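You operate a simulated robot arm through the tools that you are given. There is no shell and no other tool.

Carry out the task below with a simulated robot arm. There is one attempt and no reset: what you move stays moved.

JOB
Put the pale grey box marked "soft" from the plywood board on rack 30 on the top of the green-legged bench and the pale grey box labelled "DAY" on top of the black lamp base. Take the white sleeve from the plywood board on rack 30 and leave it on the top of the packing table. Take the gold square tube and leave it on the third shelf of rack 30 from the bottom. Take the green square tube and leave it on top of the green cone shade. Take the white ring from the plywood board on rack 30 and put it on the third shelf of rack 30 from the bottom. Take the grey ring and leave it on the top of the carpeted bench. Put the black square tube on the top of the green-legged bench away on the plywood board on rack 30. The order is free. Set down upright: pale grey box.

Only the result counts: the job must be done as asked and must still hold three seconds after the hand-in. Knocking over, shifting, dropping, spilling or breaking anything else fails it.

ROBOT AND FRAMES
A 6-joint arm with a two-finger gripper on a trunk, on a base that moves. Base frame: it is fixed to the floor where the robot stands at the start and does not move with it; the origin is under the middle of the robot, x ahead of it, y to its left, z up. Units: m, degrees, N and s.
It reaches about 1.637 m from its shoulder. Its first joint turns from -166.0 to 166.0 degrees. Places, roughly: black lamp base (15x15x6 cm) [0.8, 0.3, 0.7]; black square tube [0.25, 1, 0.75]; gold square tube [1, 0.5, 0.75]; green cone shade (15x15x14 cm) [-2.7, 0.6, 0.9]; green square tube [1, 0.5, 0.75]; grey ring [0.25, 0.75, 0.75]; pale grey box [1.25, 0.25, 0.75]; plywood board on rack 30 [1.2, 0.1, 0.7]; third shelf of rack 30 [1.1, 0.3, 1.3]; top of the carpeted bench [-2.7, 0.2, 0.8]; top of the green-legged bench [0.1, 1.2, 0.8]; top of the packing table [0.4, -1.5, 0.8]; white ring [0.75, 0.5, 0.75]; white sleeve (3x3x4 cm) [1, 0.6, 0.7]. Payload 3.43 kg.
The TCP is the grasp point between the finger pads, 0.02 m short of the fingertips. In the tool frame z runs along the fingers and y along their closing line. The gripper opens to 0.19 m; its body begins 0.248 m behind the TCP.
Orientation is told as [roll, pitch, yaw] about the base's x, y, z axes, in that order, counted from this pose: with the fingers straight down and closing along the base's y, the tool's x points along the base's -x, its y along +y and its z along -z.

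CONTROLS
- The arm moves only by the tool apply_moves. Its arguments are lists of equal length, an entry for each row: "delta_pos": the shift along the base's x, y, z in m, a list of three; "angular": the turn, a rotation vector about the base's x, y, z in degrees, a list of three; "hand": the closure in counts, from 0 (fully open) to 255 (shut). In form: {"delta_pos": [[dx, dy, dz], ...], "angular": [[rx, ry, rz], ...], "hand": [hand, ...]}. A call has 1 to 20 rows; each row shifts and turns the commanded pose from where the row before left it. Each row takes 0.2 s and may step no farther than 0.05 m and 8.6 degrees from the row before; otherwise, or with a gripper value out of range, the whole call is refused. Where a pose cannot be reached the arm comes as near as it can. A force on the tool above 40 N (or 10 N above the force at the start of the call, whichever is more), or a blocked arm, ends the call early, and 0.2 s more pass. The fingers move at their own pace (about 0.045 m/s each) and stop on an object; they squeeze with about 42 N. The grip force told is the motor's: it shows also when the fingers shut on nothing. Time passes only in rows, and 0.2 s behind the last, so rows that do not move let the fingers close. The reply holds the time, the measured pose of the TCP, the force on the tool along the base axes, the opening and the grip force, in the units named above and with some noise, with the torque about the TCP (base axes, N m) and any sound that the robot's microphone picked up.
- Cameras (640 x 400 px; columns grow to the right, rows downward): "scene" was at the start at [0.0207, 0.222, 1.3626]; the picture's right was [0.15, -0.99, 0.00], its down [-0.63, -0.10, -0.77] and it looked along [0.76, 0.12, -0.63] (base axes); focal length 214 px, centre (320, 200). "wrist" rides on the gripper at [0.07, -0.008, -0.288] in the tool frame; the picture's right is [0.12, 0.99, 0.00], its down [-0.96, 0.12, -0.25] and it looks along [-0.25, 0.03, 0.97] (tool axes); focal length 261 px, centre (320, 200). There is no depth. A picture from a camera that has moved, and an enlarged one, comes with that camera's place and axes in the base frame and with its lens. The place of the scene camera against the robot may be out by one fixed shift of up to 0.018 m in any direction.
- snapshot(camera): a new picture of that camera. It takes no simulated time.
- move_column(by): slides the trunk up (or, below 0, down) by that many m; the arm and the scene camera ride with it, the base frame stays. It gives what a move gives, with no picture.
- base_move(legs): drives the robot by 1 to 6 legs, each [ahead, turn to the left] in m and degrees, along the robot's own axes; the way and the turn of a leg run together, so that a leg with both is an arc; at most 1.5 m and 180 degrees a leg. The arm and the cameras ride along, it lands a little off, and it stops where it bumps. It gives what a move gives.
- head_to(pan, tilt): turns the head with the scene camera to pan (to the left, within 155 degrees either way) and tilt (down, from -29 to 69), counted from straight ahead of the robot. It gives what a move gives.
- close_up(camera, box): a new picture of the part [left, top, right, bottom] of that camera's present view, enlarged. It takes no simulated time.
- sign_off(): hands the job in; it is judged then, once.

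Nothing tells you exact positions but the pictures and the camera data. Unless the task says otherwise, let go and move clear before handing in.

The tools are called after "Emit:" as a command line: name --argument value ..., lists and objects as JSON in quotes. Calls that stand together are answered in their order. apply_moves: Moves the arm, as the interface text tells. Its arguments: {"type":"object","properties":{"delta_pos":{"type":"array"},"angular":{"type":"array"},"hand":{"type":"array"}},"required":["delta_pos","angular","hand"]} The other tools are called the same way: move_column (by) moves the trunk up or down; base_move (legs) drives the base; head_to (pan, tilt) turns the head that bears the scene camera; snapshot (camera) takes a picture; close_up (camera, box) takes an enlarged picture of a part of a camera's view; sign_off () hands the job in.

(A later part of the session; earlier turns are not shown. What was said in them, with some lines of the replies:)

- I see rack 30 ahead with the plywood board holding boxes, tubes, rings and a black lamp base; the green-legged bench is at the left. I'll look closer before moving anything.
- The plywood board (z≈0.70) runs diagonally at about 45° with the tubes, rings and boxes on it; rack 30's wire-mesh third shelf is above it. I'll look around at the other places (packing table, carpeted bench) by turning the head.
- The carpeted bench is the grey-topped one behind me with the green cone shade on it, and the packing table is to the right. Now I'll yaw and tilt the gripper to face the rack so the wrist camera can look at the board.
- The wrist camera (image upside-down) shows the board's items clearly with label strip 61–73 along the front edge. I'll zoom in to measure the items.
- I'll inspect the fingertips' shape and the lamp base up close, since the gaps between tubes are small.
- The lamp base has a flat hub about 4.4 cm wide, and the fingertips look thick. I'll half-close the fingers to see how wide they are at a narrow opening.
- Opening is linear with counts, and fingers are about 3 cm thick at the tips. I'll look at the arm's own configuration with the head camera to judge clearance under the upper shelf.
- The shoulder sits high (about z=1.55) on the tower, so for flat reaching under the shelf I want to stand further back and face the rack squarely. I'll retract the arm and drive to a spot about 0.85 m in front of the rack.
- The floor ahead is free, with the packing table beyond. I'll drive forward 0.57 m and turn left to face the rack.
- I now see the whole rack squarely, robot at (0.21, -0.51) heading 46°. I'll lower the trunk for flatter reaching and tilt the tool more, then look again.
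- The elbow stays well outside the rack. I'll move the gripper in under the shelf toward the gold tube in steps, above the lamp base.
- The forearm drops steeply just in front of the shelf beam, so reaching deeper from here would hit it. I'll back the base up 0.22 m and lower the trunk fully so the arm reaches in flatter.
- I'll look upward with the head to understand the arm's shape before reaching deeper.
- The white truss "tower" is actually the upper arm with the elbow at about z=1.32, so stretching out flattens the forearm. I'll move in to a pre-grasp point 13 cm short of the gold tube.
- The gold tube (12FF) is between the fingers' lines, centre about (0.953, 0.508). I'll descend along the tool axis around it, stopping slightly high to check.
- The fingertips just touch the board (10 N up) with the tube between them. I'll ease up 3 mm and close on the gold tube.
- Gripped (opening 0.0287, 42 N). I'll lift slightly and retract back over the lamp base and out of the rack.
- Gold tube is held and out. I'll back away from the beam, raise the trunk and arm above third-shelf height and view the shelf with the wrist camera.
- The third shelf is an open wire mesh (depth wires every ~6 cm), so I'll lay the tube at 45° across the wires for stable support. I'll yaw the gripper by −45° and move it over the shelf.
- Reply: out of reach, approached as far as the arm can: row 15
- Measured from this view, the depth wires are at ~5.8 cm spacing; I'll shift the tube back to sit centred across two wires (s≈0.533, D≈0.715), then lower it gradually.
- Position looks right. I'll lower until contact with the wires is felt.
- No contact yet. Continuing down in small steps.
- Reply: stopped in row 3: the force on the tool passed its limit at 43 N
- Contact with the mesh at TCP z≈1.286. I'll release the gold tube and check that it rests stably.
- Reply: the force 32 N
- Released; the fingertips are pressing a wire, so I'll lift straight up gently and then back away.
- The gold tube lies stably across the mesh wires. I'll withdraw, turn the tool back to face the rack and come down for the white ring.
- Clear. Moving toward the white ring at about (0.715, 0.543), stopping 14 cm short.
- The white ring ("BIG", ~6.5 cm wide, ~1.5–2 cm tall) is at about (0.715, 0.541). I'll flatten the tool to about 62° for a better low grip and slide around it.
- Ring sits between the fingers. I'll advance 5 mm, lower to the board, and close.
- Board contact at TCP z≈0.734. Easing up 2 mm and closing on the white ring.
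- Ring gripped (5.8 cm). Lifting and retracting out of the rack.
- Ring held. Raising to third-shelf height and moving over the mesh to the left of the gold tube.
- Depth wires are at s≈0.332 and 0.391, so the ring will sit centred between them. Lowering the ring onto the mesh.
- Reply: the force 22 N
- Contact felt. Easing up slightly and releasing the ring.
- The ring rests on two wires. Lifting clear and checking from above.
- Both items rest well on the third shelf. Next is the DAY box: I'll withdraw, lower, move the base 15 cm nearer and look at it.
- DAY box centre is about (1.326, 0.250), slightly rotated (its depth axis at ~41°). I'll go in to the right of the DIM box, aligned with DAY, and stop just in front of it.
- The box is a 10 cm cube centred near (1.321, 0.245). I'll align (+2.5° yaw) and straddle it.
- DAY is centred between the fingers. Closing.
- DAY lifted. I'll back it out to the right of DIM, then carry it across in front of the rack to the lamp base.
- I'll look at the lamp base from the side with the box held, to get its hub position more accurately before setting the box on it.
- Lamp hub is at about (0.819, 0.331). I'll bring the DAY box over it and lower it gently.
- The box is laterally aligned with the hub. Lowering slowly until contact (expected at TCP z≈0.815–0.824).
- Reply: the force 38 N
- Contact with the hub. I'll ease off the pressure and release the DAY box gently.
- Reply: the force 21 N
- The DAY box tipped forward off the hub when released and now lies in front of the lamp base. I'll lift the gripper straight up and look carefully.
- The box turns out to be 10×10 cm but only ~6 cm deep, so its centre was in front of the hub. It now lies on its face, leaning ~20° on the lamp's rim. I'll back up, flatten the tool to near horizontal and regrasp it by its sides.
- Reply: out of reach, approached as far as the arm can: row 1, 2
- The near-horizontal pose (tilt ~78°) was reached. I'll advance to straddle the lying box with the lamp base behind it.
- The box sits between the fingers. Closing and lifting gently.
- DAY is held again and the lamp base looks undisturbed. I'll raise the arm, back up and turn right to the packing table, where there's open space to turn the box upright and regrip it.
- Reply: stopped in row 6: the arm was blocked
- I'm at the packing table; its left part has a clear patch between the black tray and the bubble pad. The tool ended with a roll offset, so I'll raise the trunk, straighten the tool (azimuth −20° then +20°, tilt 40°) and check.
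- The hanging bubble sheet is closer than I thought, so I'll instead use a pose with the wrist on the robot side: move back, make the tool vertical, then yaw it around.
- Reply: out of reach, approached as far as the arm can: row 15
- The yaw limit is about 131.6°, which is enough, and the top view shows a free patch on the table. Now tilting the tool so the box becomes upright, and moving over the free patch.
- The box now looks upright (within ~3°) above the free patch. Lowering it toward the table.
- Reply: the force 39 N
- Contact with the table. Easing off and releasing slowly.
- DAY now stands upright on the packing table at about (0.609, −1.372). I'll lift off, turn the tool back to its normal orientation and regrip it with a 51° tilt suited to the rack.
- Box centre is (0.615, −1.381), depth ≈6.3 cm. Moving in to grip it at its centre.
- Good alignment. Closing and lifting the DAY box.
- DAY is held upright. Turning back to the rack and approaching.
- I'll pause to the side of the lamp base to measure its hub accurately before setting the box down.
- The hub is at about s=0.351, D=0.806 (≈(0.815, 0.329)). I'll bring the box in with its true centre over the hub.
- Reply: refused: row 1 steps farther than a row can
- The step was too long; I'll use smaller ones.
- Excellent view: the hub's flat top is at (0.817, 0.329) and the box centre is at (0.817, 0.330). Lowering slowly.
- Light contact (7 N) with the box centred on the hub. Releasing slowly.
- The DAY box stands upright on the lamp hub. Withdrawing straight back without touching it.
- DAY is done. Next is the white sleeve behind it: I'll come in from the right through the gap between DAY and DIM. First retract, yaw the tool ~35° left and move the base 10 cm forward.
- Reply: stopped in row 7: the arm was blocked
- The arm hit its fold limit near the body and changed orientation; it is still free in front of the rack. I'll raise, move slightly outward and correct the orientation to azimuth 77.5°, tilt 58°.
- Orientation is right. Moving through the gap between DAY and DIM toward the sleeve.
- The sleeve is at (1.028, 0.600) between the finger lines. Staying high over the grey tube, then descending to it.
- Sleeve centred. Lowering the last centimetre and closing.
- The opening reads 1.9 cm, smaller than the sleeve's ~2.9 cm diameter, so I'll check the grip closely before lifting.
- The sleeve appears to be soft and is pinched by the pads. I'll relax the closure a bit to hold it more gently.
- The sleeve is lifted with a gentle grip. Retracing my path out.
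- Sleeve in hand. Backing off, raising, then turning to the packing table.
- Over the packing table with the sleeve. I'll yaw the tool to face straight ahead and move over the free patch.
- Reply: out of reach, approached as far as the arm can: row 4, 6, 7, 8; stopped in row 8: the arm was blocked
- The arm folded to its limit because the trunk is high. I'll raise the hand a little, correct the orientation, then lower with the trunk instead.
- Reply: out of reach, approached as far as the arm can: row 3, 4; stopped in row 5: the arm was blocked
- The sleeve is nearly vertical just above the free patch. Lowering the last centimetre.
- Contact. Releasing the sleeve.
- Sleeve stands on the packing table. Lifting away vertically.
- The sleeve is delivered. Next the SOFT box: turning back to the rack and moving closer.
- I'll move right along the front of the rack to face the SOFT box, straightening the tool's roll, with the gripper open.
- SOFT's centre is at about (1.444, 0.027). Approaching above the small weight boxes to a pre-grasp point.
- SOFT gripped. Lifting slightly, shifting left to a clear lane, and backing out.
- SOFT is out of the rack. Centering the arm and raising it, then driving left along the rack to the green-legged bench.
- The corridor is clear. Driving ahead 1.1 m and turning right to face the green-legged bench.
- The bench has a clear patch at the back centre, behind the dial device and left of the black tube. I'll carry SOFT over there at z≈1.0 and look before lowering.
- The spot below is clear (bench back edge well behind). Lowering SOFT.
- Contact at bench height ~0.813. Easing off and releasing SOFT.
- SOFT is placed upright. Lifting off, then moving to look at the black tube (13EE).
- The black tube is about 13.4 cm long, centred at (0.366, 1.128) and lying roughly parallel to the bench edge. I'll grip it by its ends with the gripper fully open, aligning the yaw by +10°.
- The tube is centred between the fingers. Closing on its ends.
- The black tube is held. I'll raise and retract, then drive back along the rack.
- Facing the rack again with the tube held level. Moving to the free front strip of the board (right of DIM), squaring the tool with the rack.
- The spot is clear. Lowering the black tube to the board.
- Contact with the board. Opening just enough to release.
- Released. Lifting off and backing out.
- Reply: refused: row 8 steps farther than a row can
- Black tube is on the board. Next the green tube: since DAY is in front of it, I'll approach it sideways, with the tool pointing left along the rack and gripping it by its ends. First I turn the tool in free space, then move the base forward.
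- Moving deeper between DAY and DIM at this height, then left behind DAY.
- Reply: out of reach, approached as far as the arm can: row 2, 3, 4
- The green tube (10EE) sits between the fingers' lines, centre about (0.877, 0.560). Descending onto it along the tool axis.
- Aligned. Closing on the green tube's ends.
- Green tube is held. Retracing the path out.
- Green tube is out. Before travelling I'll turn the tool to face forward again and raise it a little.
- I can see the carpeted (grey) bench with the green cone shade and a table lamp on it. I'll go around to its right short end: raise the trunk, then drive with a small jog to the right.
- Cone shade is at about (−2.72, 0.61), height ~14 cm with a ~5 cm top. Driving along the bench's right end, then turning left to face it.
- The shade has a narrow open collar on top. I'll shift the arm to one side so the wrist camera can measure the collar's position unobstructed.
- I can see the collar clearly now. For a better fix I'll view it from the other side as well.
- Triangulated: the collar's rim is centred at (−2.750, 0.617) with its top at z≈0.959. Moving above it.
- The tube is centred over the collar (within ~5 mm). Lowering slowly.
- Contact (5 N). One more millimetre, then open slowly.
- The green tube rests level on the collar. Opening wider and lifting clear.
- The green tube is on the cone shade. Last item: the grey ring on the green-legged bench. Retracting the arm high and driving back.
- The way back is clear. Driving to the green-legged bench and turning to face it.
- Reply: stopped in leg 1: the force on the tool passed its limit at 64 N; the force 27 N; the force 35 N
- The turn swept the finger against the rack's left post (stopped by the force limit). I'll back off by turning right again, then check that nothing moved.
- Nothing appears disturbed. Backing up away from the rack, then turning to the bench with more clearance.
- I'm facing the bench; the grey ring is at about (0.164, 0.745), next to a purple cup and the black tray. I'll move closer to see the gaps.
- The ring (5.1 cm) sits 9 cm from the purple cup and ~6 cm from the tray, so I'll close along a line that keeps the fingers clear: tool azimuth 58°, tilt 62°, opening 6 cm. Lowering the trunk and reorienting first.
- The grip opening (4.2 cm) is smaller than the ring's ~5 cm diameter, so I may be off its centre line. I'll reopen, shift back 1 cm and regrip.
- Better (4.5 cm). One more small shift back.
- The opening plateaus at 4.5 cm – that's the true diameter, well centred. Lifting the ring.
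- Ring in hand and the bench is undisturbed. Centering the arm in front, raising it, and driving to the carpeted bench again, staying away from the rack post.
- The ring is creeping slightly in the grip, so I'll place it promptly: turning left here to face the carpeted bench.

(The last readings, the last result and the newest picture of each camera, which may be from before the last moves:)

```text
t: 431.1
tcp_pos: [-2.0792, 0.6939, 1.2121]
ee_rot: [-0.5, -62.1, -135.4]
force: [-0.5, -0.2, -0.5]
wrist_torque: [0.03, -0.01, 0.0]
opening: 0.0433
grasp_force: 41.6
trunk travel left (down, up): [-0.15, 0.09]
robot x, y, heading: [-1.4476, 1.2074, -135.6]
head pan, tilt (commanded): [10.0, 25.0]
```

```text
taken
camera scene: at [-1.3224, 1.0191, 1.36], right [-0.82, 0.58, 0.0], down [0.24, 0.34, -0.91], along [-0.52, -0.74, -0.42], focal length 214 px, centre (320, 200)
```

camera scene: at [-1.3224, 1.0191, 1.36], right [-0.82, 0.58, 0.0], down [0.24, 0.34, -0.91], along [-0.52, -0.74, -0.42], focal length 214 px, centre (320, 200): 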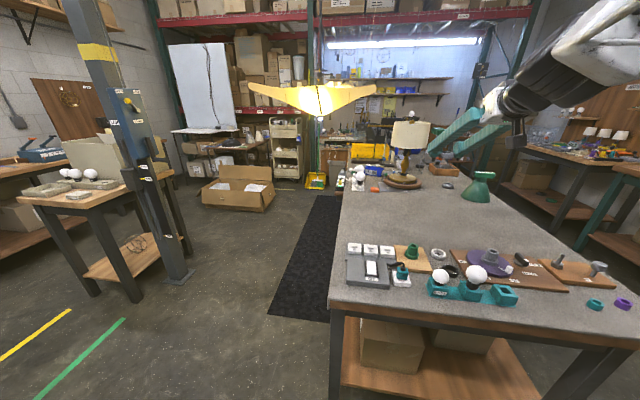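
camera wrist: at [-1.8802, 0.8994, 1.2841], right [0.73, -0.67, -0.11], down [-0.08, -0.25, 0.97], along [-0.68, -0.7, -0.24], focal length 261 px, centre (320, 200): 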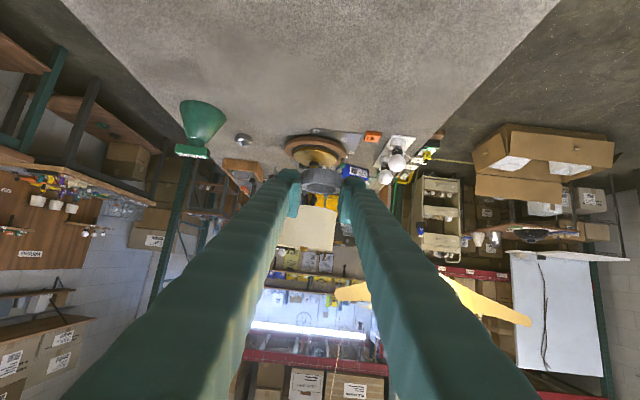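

Emit:
apply_moves --delta_pos '[[-0.0254, -0.0304, -0.025], [-0.0254, -0.0304, -0.025], [-0.0254, -0.0304, -0.025], [-0.0254, -0.0304, -0.025], [-0.0254, -0.0304, -0.025], [-0.0254, -0.0304, -0.025], [0, 0, -0.045], [0, 0, -0.045], [0, 0, -0.045]]' --angular '[[0, 0, 0], [0, 0, 0], [0, 0, 0], [0, 0, 0], [0, 0, 0], [0, 0, 0], [0, 0, 0], [0, 0, 0], [0, 0, 0]]' --hand '[255, 255, 255, 255, 255, 255, 255, 255, 255]'

Emit:
close_up --camera "wrist" --box '[240, 110, 400, 230]'

Emit:
close_up --camera "scene" --box '[330, 110, 530, 260]'

```text
t: 433.1
tcp_pos: [-2.2325, 0.513, 0.9283]
ee_rot: [-0.3, -62.0, -135.0]
force: [0.9, 1.1, 0.0]
wrist_torque: [0.07, -0.08, 0.03]
opening: 0.0433
grasp_force: 42.4
trunk travel left (down, up): [-0.15, 0.09]
robot x, y, heading: [-1.4478, 1.2086, -135.4]
head pan, tilt (commanded): [10.0, 25.0]
```

```text
3.33 times, centred on (320, 170) of wrist
camera zoom: at [-2.0352, 0.7207, 1.0004], right [0.74, -0.67, -0.11], down [-0.08, -0.25, 0.97], along [-0.67, -0.7, -0.24], focal length 869 px, centre (320, 300)
```

zoom: 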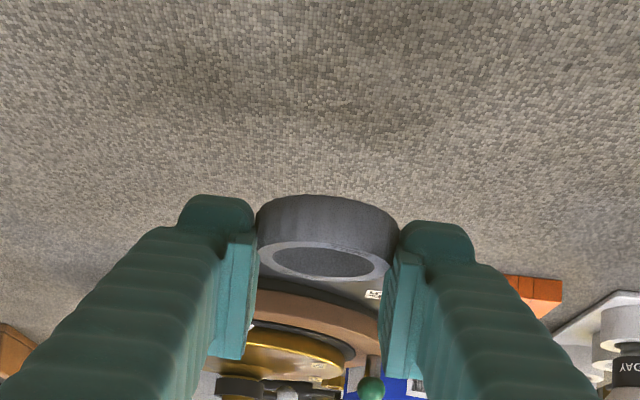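

```text
2.67 times, centred on (430, 185) of scene
camera zoom: at [-1.3221, 1.0193, 1.3601], right [-0.82, 0.58, 0.0], down [0.24, 0.34, -0.91], along [-0.52, -0.74, -0.42], focal length 572 px, centre (27, 240)
```

zoom: 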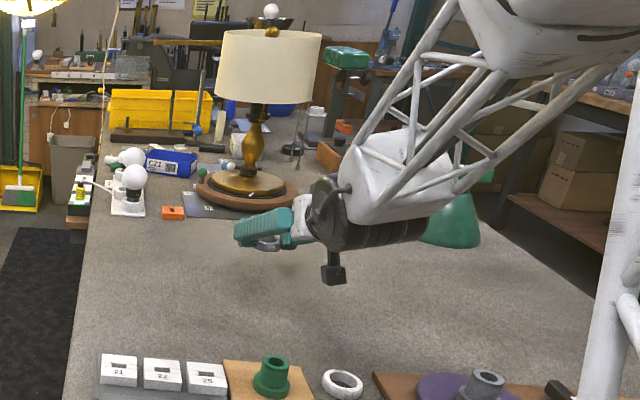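

Over clear carpet. Lowering to contact.

Emit:
apply_moves --delta_pos '[[0, 0, -0.03], [0, 0, -0.02], [0, 0, -0.008], [0, 0, -0.004], [0, 0, 0]]' --angular '[[0, 0, 0], [0, 0, 0], [0, 0, 0], [0, 0, 0], [0, 0, 0]]' --hand '[255, 255, 255, 255, 255]'

Emit:
apply_moves --delta_pos '[[0, 0, -0.003], [0, 0, -0.003], [0, 0, 0]]' --angular '[[0, 0, 0], [0, 0, 0], [0, 0, 0]]' --hand '[255, 255, 255]'

Emit:
close_up --camera "wrist" --box '[240, 110, 400, 230]'

```text
t: 434.3
tcp_pos: [-2.2465, 0.524, 0.872]
ee_rot: [0.2, -61.9, -135.4]
force: [0.2, -0.2, -0.1]
wrist_torque: [-0.03, 0.0, -0.02]
opening: 0.0435
grasp_force: 41.8
out of reach, approached as far as the arm can: row 1, 2, 3
trunk travel left (down, up): [-0.15, 0.09]
robot x, y, heading: [-1.45, 1.2103, -135.7]
head pan, tilt (commanded): [10.0, 25.0]
```

```text
t: 435.1
tcp_pos: [-2.2479, 0.5254, 0.8661]
ee_rot: [0.2, -61.9, -135.5]
force: [-0.9, 0.7, 0.0]
wrist_torque: [-0.02, -0.02, 0.03]
opening: 0.0435
grasp_force: 41.7
out of reach, approached as far as the arm can: row 2
trunk travel left (down, up): [-0.15, 0.09]
robot x, y, heading: [-1.4472, 1.2053, -135.5]
head pan, tilt (commanded): [10.0, 25.0]
```

```text
3.33 times, centred on (320, 170) of wrist
camera zoom: at [-2.0507, 0.7338, 0.9398], right [0.74, -0.67, -0.1], down [-0.09, -0.25, 0.97], along [-0.67, -0.7, -0.24], focal length 869 px, centre (320, 300)
```

zoom: 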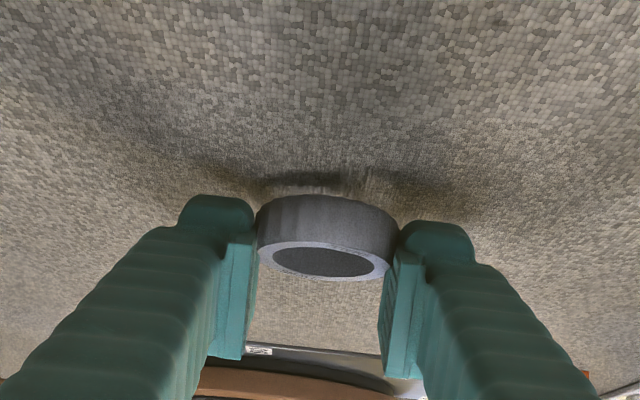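

The arm is at its fold limit; I'll finish lowering with the trunk in small steps.

Emit:
move_column --by -0.006

Emit:
move_column --by -0.004

```text
t: 435.6
tcp_pos: [-2.2473, 0.5253, 0.8612]
ee_rot: [0.1, -61.9, -135.4]
force: [-1.6, -0.9, 0.1]
wrist_torque: [0.0, 0.0, -0.02]
opening: 0.0433
grasp_force: 41.7
trunk travel left (down, up): [-0.144, 0.096]
robot x, y, heading: [-1.4483, 1.2089, -135.5]
head pan, tilt (commanded): [10.0, 25.0]
```

```text
t: 436.1
tcp_pos: [-2.2463, 0.5248, 0.8573]
ee_rot: [0.2, -61.9, -135.4]
force: [-0.2, -0.4, -1.0]
wrist_torque: [-0.07, 0.0, 0.0]
opening: 0.0432
grasp_force: 42.3
trunk travel left (down, up): [-0.14, 0.1]
robot x, y, heading: [-1.4501, 1.2103, -135.4]
head pan, tilt (commanded): [10.0, 25.0]
```

Emit:
move_column --by -0.003

Emit:
move_column --by -0.003

Emit:
close_up --camera "wrist" --box '[240, 110, 400, 230]'

```text
t: 436.7
tcp_pos: [-2.2475, 0.5257, 0.8572]
ee_rot: [0.2, -62.1, -135.5]
force: [3.0, 2.3, 16.2]
wrist_torque: [0.05, 0.22, -0.02]
opening: 0.0434
grasp_force: 42.2
trunk travel left (down, up): [-0.137, 0.103]
robot x, y, heading: [-1.4485, 1.2084, -135.5]
head pan, tilt (commanded): [10.0, 25.0]
```

```text
t: 437.2
tcp_pos: [-2.2484, 0.5255, 0.8558]
ee_rot: [0.2, -62.2, -135.4]
force: [1.7, 2.1, 39.5]
wrist_torque: [0.13, 0.06, -0.05]
opening: 0.0434
grasp_force: 42.4
trunk travel left (down, up): [-0.134, 0.106]
robot x, y, heading: [-1.448, 1.2079, -135.4]
head pan, tilt (commanded): [10.0, 25.0]
```

```text
3.33 times, centred on (320, 170) of wrist
camera zoom: at [-2.0504, 0.7339, 0.9272], right [0.74, -0.67, -0.1], down [-0.08, -0.24, 0.97], along [-0.67, -0.71, -0.23], focal length 869 px, centre (320, 300)
```

zoom: 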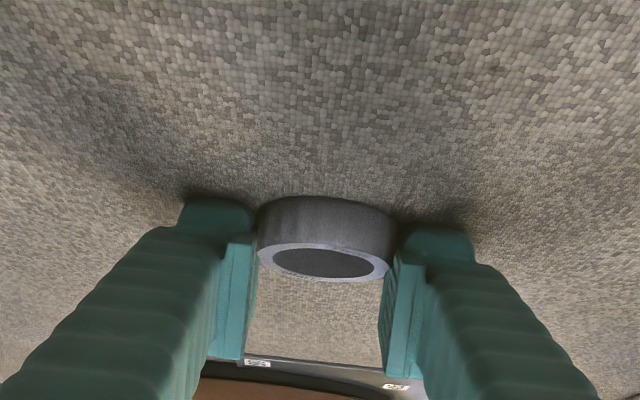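

Contact. Easing up and releasing the ring.

Emit:
move_column --by 0.004

Emit:
apply_moves --delta_pos '[[0, 0, 0], [0, 0, 0], [0, 0, 0], [0, 0, 0]]' --angular '[[0, 0, 0], [0, 0, 0], [0, 0, 0], [0, 0, 0]]' --hand '[190, 180, 165, 150]'

Emit:
close_up --camera "wrist" --box '[240, 110, 400, 230]'

```text
t: 437.7
tcp_pos: [-2.2482, 0.5252, 0.8564]
ee_rot: [0.2, -62.0, -135.4]
force: [-8.9, -7.9, 28.3]
wrist_torque: [-0.32, 0.5, 0.05]
opening: 0.0434
grasp_force: 42.0
trunk travel left (down, up): [-0.138, 0.102]
robot x, y, heading: [-1.447, 1.2072, -135.3]
head pan, tilt (commanded): [10.0, 25.0]
```

```text
t: 438.7
tcp_pos: [-2.246, 0.5243, 0.8554]
ee_rot: [0.0, -62.0, -135.0]
force: [12.9, -8.7, 28.0]
wrist_torque: [0.4, 0.29, 0.02]
opening: 0.0671
grasp_force: 0.0
trunk travel left (down, up): [-0.138, 0.102]
robot x, y, heading: [-1.446, 1.2107, -135.0]
head pan, tilt (commanded): [10.0, 25.0]
```

```text
3.33 times, centred on (320, 170) of wrist
camera zoom: at [-2.0482, 0.7327, 0.9286], right [0.74, -0.66, -0.1], down [-0.08, -0.25, 0.97], along [-0.67, -0.71, -0.24], focal length 869 px, centre (320, 300)
```

zoom: 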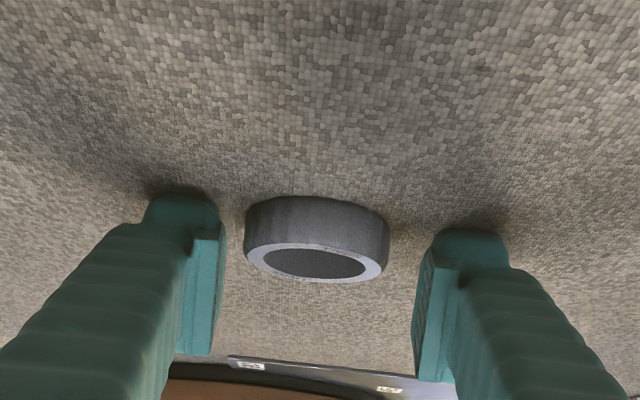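

The ring lies flat on the carpeted top. Lifting off with the trunk.

Emit:
move_column --by 0.1

Emit:
apply_moves --delta_pos '[[0, 0, 0.03], [0, 0, 0.04], [0.02, 0.02, 0.04], [0.02, 0.02, 0.03]]' --angular '[[0, 0, 0], [0, 0, 0], [0, 0, 0], [0, 0, 0]]' --hand '[150, 150, 150, 150]'

Emit:
snapshot --camera "wrist"

Emit:
head_to --pan 0 --tilt 30

Emit:
snapshot --camera "scene"

Emit:
close_up --camera "scene" --box '[240, 80, 480, 230]'

```text
t: 440.0
tcp_pos: [-2.2492, 0.5255, 0.954]
ee_rot: [0.2, -61.9, -135.3]
force: [0.2, -0.7, 0.3]
wrist_torque: [-0.01, 0.03, 0.0]
opening: 0.0781
grasp_force: 0.0
trunk travel left (down, up): [-0.238, 0.002]
robot x, y, heading: [-1.4492, 1.2086, -135.4]
head pan, tilt (commanded): [10.0, 25.0]
```

```text
t: 441.0
tcp_pos: [-2.2079, 0.5643, 1.095]
ee_rot: [0.1, -61.8, -135.4]
force: [-0.5, -0.3, -0.9]
wrist_torque: [-0.05, 0.07, 0.01]
opening: 0.0783
grasp_force: 0.1
trunk travel left (down, up): [-0.238, 0.002]
robot x, y, heading: [-1.4465, 1.2105, -135.6]
head pan, tilt (commanded): [10.0, 25.0]
```

```text
taken
camera wrist: at [-2.0117, 0.772, 1.1669], right [0.74, -0.67, -0.1], down [-0.09, -0.25, 0.96], along [-0.67, -0.7, -0.24], focal length 261 px, centre (320, 200)
```

wrist: 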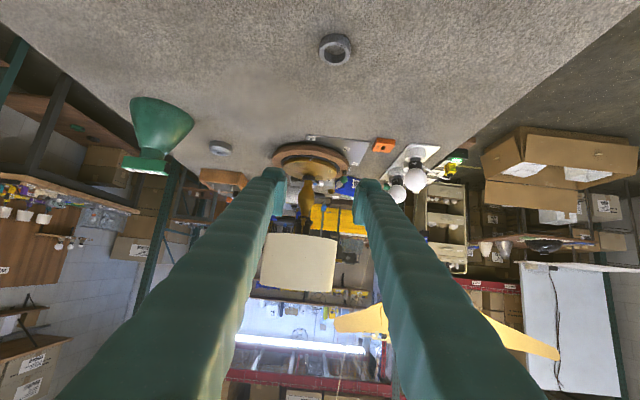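

```text
t: 441.8
tcp_pos: [-2.2091, 0.5644, 1.0951]
ee_rot: [0.3, -61.9, -135.4]
force: [0.2, -0.2, -0.8]
wrist_torque: [0.03, 0.04, -0.01]
opening: 0.0784
grasp_force: 0.0
trunk travel left (down, up): [-0.238, 0.002]
robot x, y, heading: [-1.4461, 1.2088, -135.3]
head pan, tilt (commanded): [0.0, 30.0]
```

```text
taken
camera scene: at [-1.3334, 1.0306, 1.4401], right [-0.7, 0.71, 0.0], down [0.36, 0.35, -0.87], along [-0.62, -0.61, -0.5], focal length 214 px, centre (320, 200)
```

scene: 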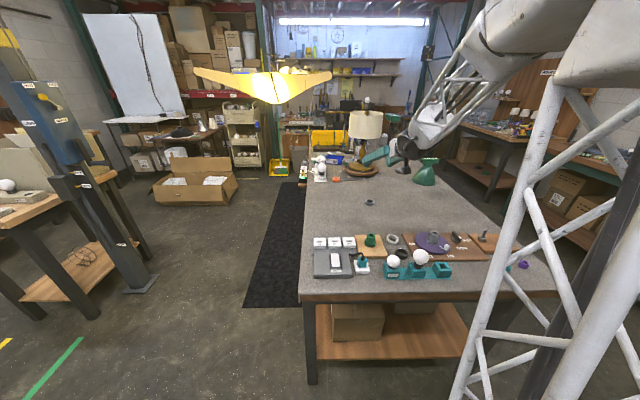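

```text
2.67 times, centred on (360, 155) of scene
camera zoom: at [-1.3334, 1.0306, 1.4401], right [-0.7, 0.71, 0.0], down [0.36, 0.35, -0.87], along [-0.62, -0.61, -0.5], focal length 572 px, centre (213, 320)
```

zoom: 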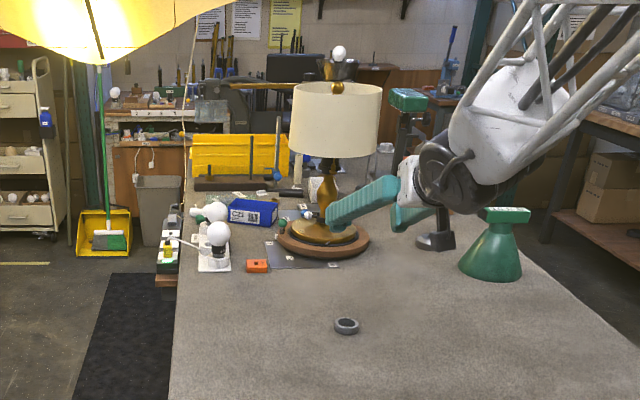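

All items are placed. I'll retract the arm clear and look back at the rack, benches and tables to verify everything is still in place.

Emit:
apply_moves --delta_pos '[[0.03, 0.03, 0.01], [0.03, 0.03, 0.01], [0.03, 0.03, 0.01], [0.03, 0.03, 0.01], [0.03, 0.03, 0]]' --angular '[[0, 0, 0], [0, 0, 0], [0, 0, 0], [0, 0, 0], [0, 0, 0]]' --hand '[150, 150, 150, 150, 150]'

Emit:
head_to --pan 112 --tilt 10

Emit:
snapshot --camera "scene"

Emit:
close_up --camera "scene" --box '[240, 150, 420, 260]'

```text
t: 443.0
tcp_pos: [-2.0571, 0.7166, 1.1362]
ee_rot: [0.1, -61.9, -135.4]
force: [-0.8, -0.8, -1.4]
wrist_torque: [-0.05, 0.02, 0.02]
opening: 0.0784
grasp_force: 0.1
trunk travel left (down, up): [-0.238, 0.002]
robot x, y, heading: [-1.4446, 1.2092, -135.6]
head pan, tilt (commanded): [0.0, 30.0]
```

```text
t: 444.9
tcp_pos: [-2.0564, 0.7167, 1.1382]
ee_rot: [0.2, -61.9, -135.4]
force: [-0.5, 1.1, 0.9]
wrist_torque: [0.01, 0.01, 0.01]
opening: 0.0782
grasp_force: 0.2
trunk travel left (down, up): [-0.238, 0.002]
robot x, y, heading: [-1.45, 1.2097, -135.1]
head pan, tilt (commanded): [112.0, 10.0]
```

```text
taken
camera scene: at [-1.1837, 1.0572, 1.4724], right [-0.4, -0.92, 0.0], down [-0.16, 0.07, -0.98], along [0.9, -0.39, -0.17], focal length 214 px, centre (320, 200)
```

scene: 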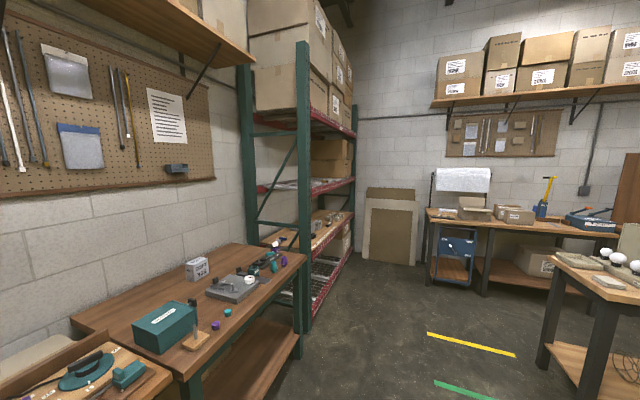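

```text
3.56 times, centred on (330, 205) of scene
camera zoom: at [-1.1837, 1.0572, 1.4724], right [-0.4, -0.92, 0.0], down [-0.16, 0.07, -0.98], along [0.9, -0.39, -0.17], focal length 763 px, centre (284, 182)
```

zoom: 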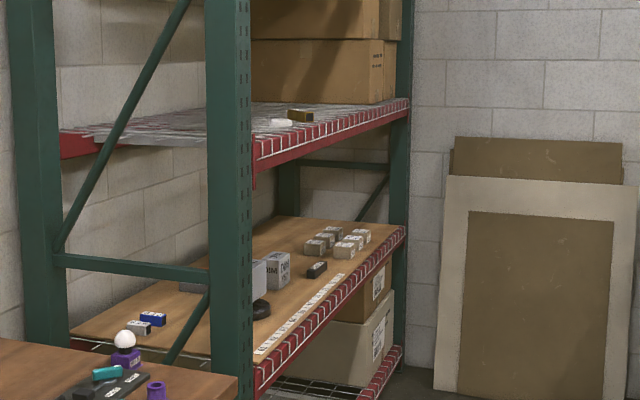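

Emit:
close_up --camera "scene" --box '[420, 180, 520, 240]'

Emit:
close_up --camera "scene" --box '[290, 200, 370, 260]'

Emit:
close_up --camera "scene" --box '[290, 165, 370, 200]'

```text
6.40 times, centred on (470, 210) of scene
camera zoom: at [-1.1837, 1.0572, 1.4724], right [-0.4, -0.92, 0.0], down [-0.16, 0.07, -0.98], along [0.9, -0.39, -0.17], focal length 1373 px, centre (-640, 136)
```

zoom: 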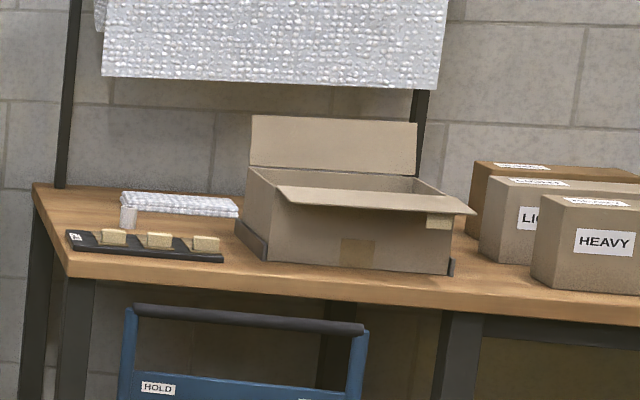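

```text
6.67 times, centred on (330, 230) of scene
camera zoom: at [-1.1837, 1.0572, 1.4724], right [-0.4, -0.92, 0.0], down [-0.16, 0.07, -0.98], along [0.9, -0.39, -0.17], focal length 1430 px, centre (253, 0)
```

zoom: 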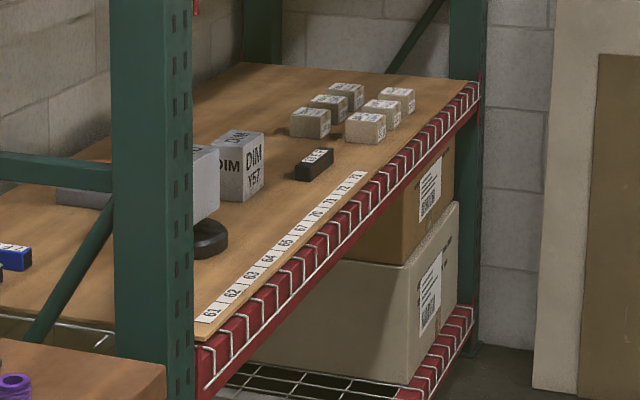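

```text
8.00 times, centred on (330, 182) of scene
camera zoom: at [-1.1837, 1.0572, 1.4724], right [-0.4, -0.92, 0.0], down [-0.16, 0.07, -0.98], along [0.9, -0.39, -0.17], focal length 1716 px, centre (240, 340)
```

zoom: 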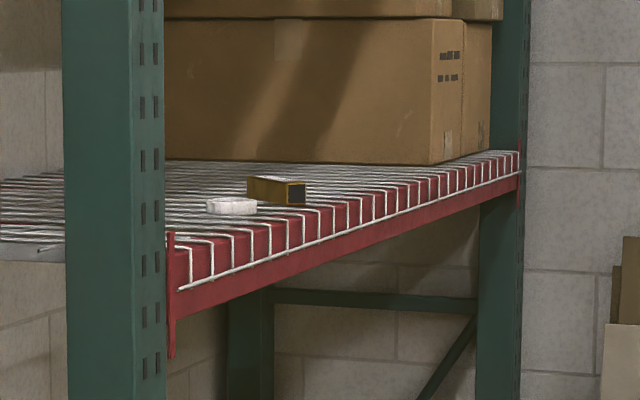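

From here I can see everything in place:
- **Third shelf of rack 30:** gold tube and white ring.
- **Plywood board:** DAY upright on the lamp base, and the black tube.
- **Packing table:** white sleeve.
- **Green-legged bench:** SOFT, upright.
- **Carpeted bench:** grey ring on the top, and the green tube on the cone shade.

The gripper is empty and clear, so I'm handing in.

Emit:
sign_off

```text
The job is handed in.
```

I've handed the job in. All eight items were in their asked-for places in my last camera check.

| Item | Where it is now |
|---|---|
| "SOFT" box | Green-legged bench, upright |
| "DAY" box | Black lamp base, upright |
| White sleeve | Packing table |
| Gold square tube | Third shelf of rack 30 |
| White ring | Third shelf of rack 30 |
| Green square tube | Green cone shade |
| Grey ring | Carpeted bench |
| Black square tube | Plywood board on rack 30 |

These went wrong along the way, and some could count against the result:

- **DAY box:** it tipped off the lamp base on my first try. I turned it upright on the packing table and set it back on the lamp base's central knob. The lamp base looked unmoved.
- **Rack post:** during a turn, a gripper finger hit the rack's left post with up to about 64 N before the robot stopped. Everything I could see on the rack afterwards was still in place. The black ring was hidden behind the post in my last check, but it looked in place right after the bump.
- **White sleeve:** it is soft, and my first grip pinched it at full force. It regained its shape, and I carried it with a lighter grip.
- **Gold tube:** it lies at an angle across the open wire mesh, resting on only a couple of wires. It had stayed put for over six minutes.
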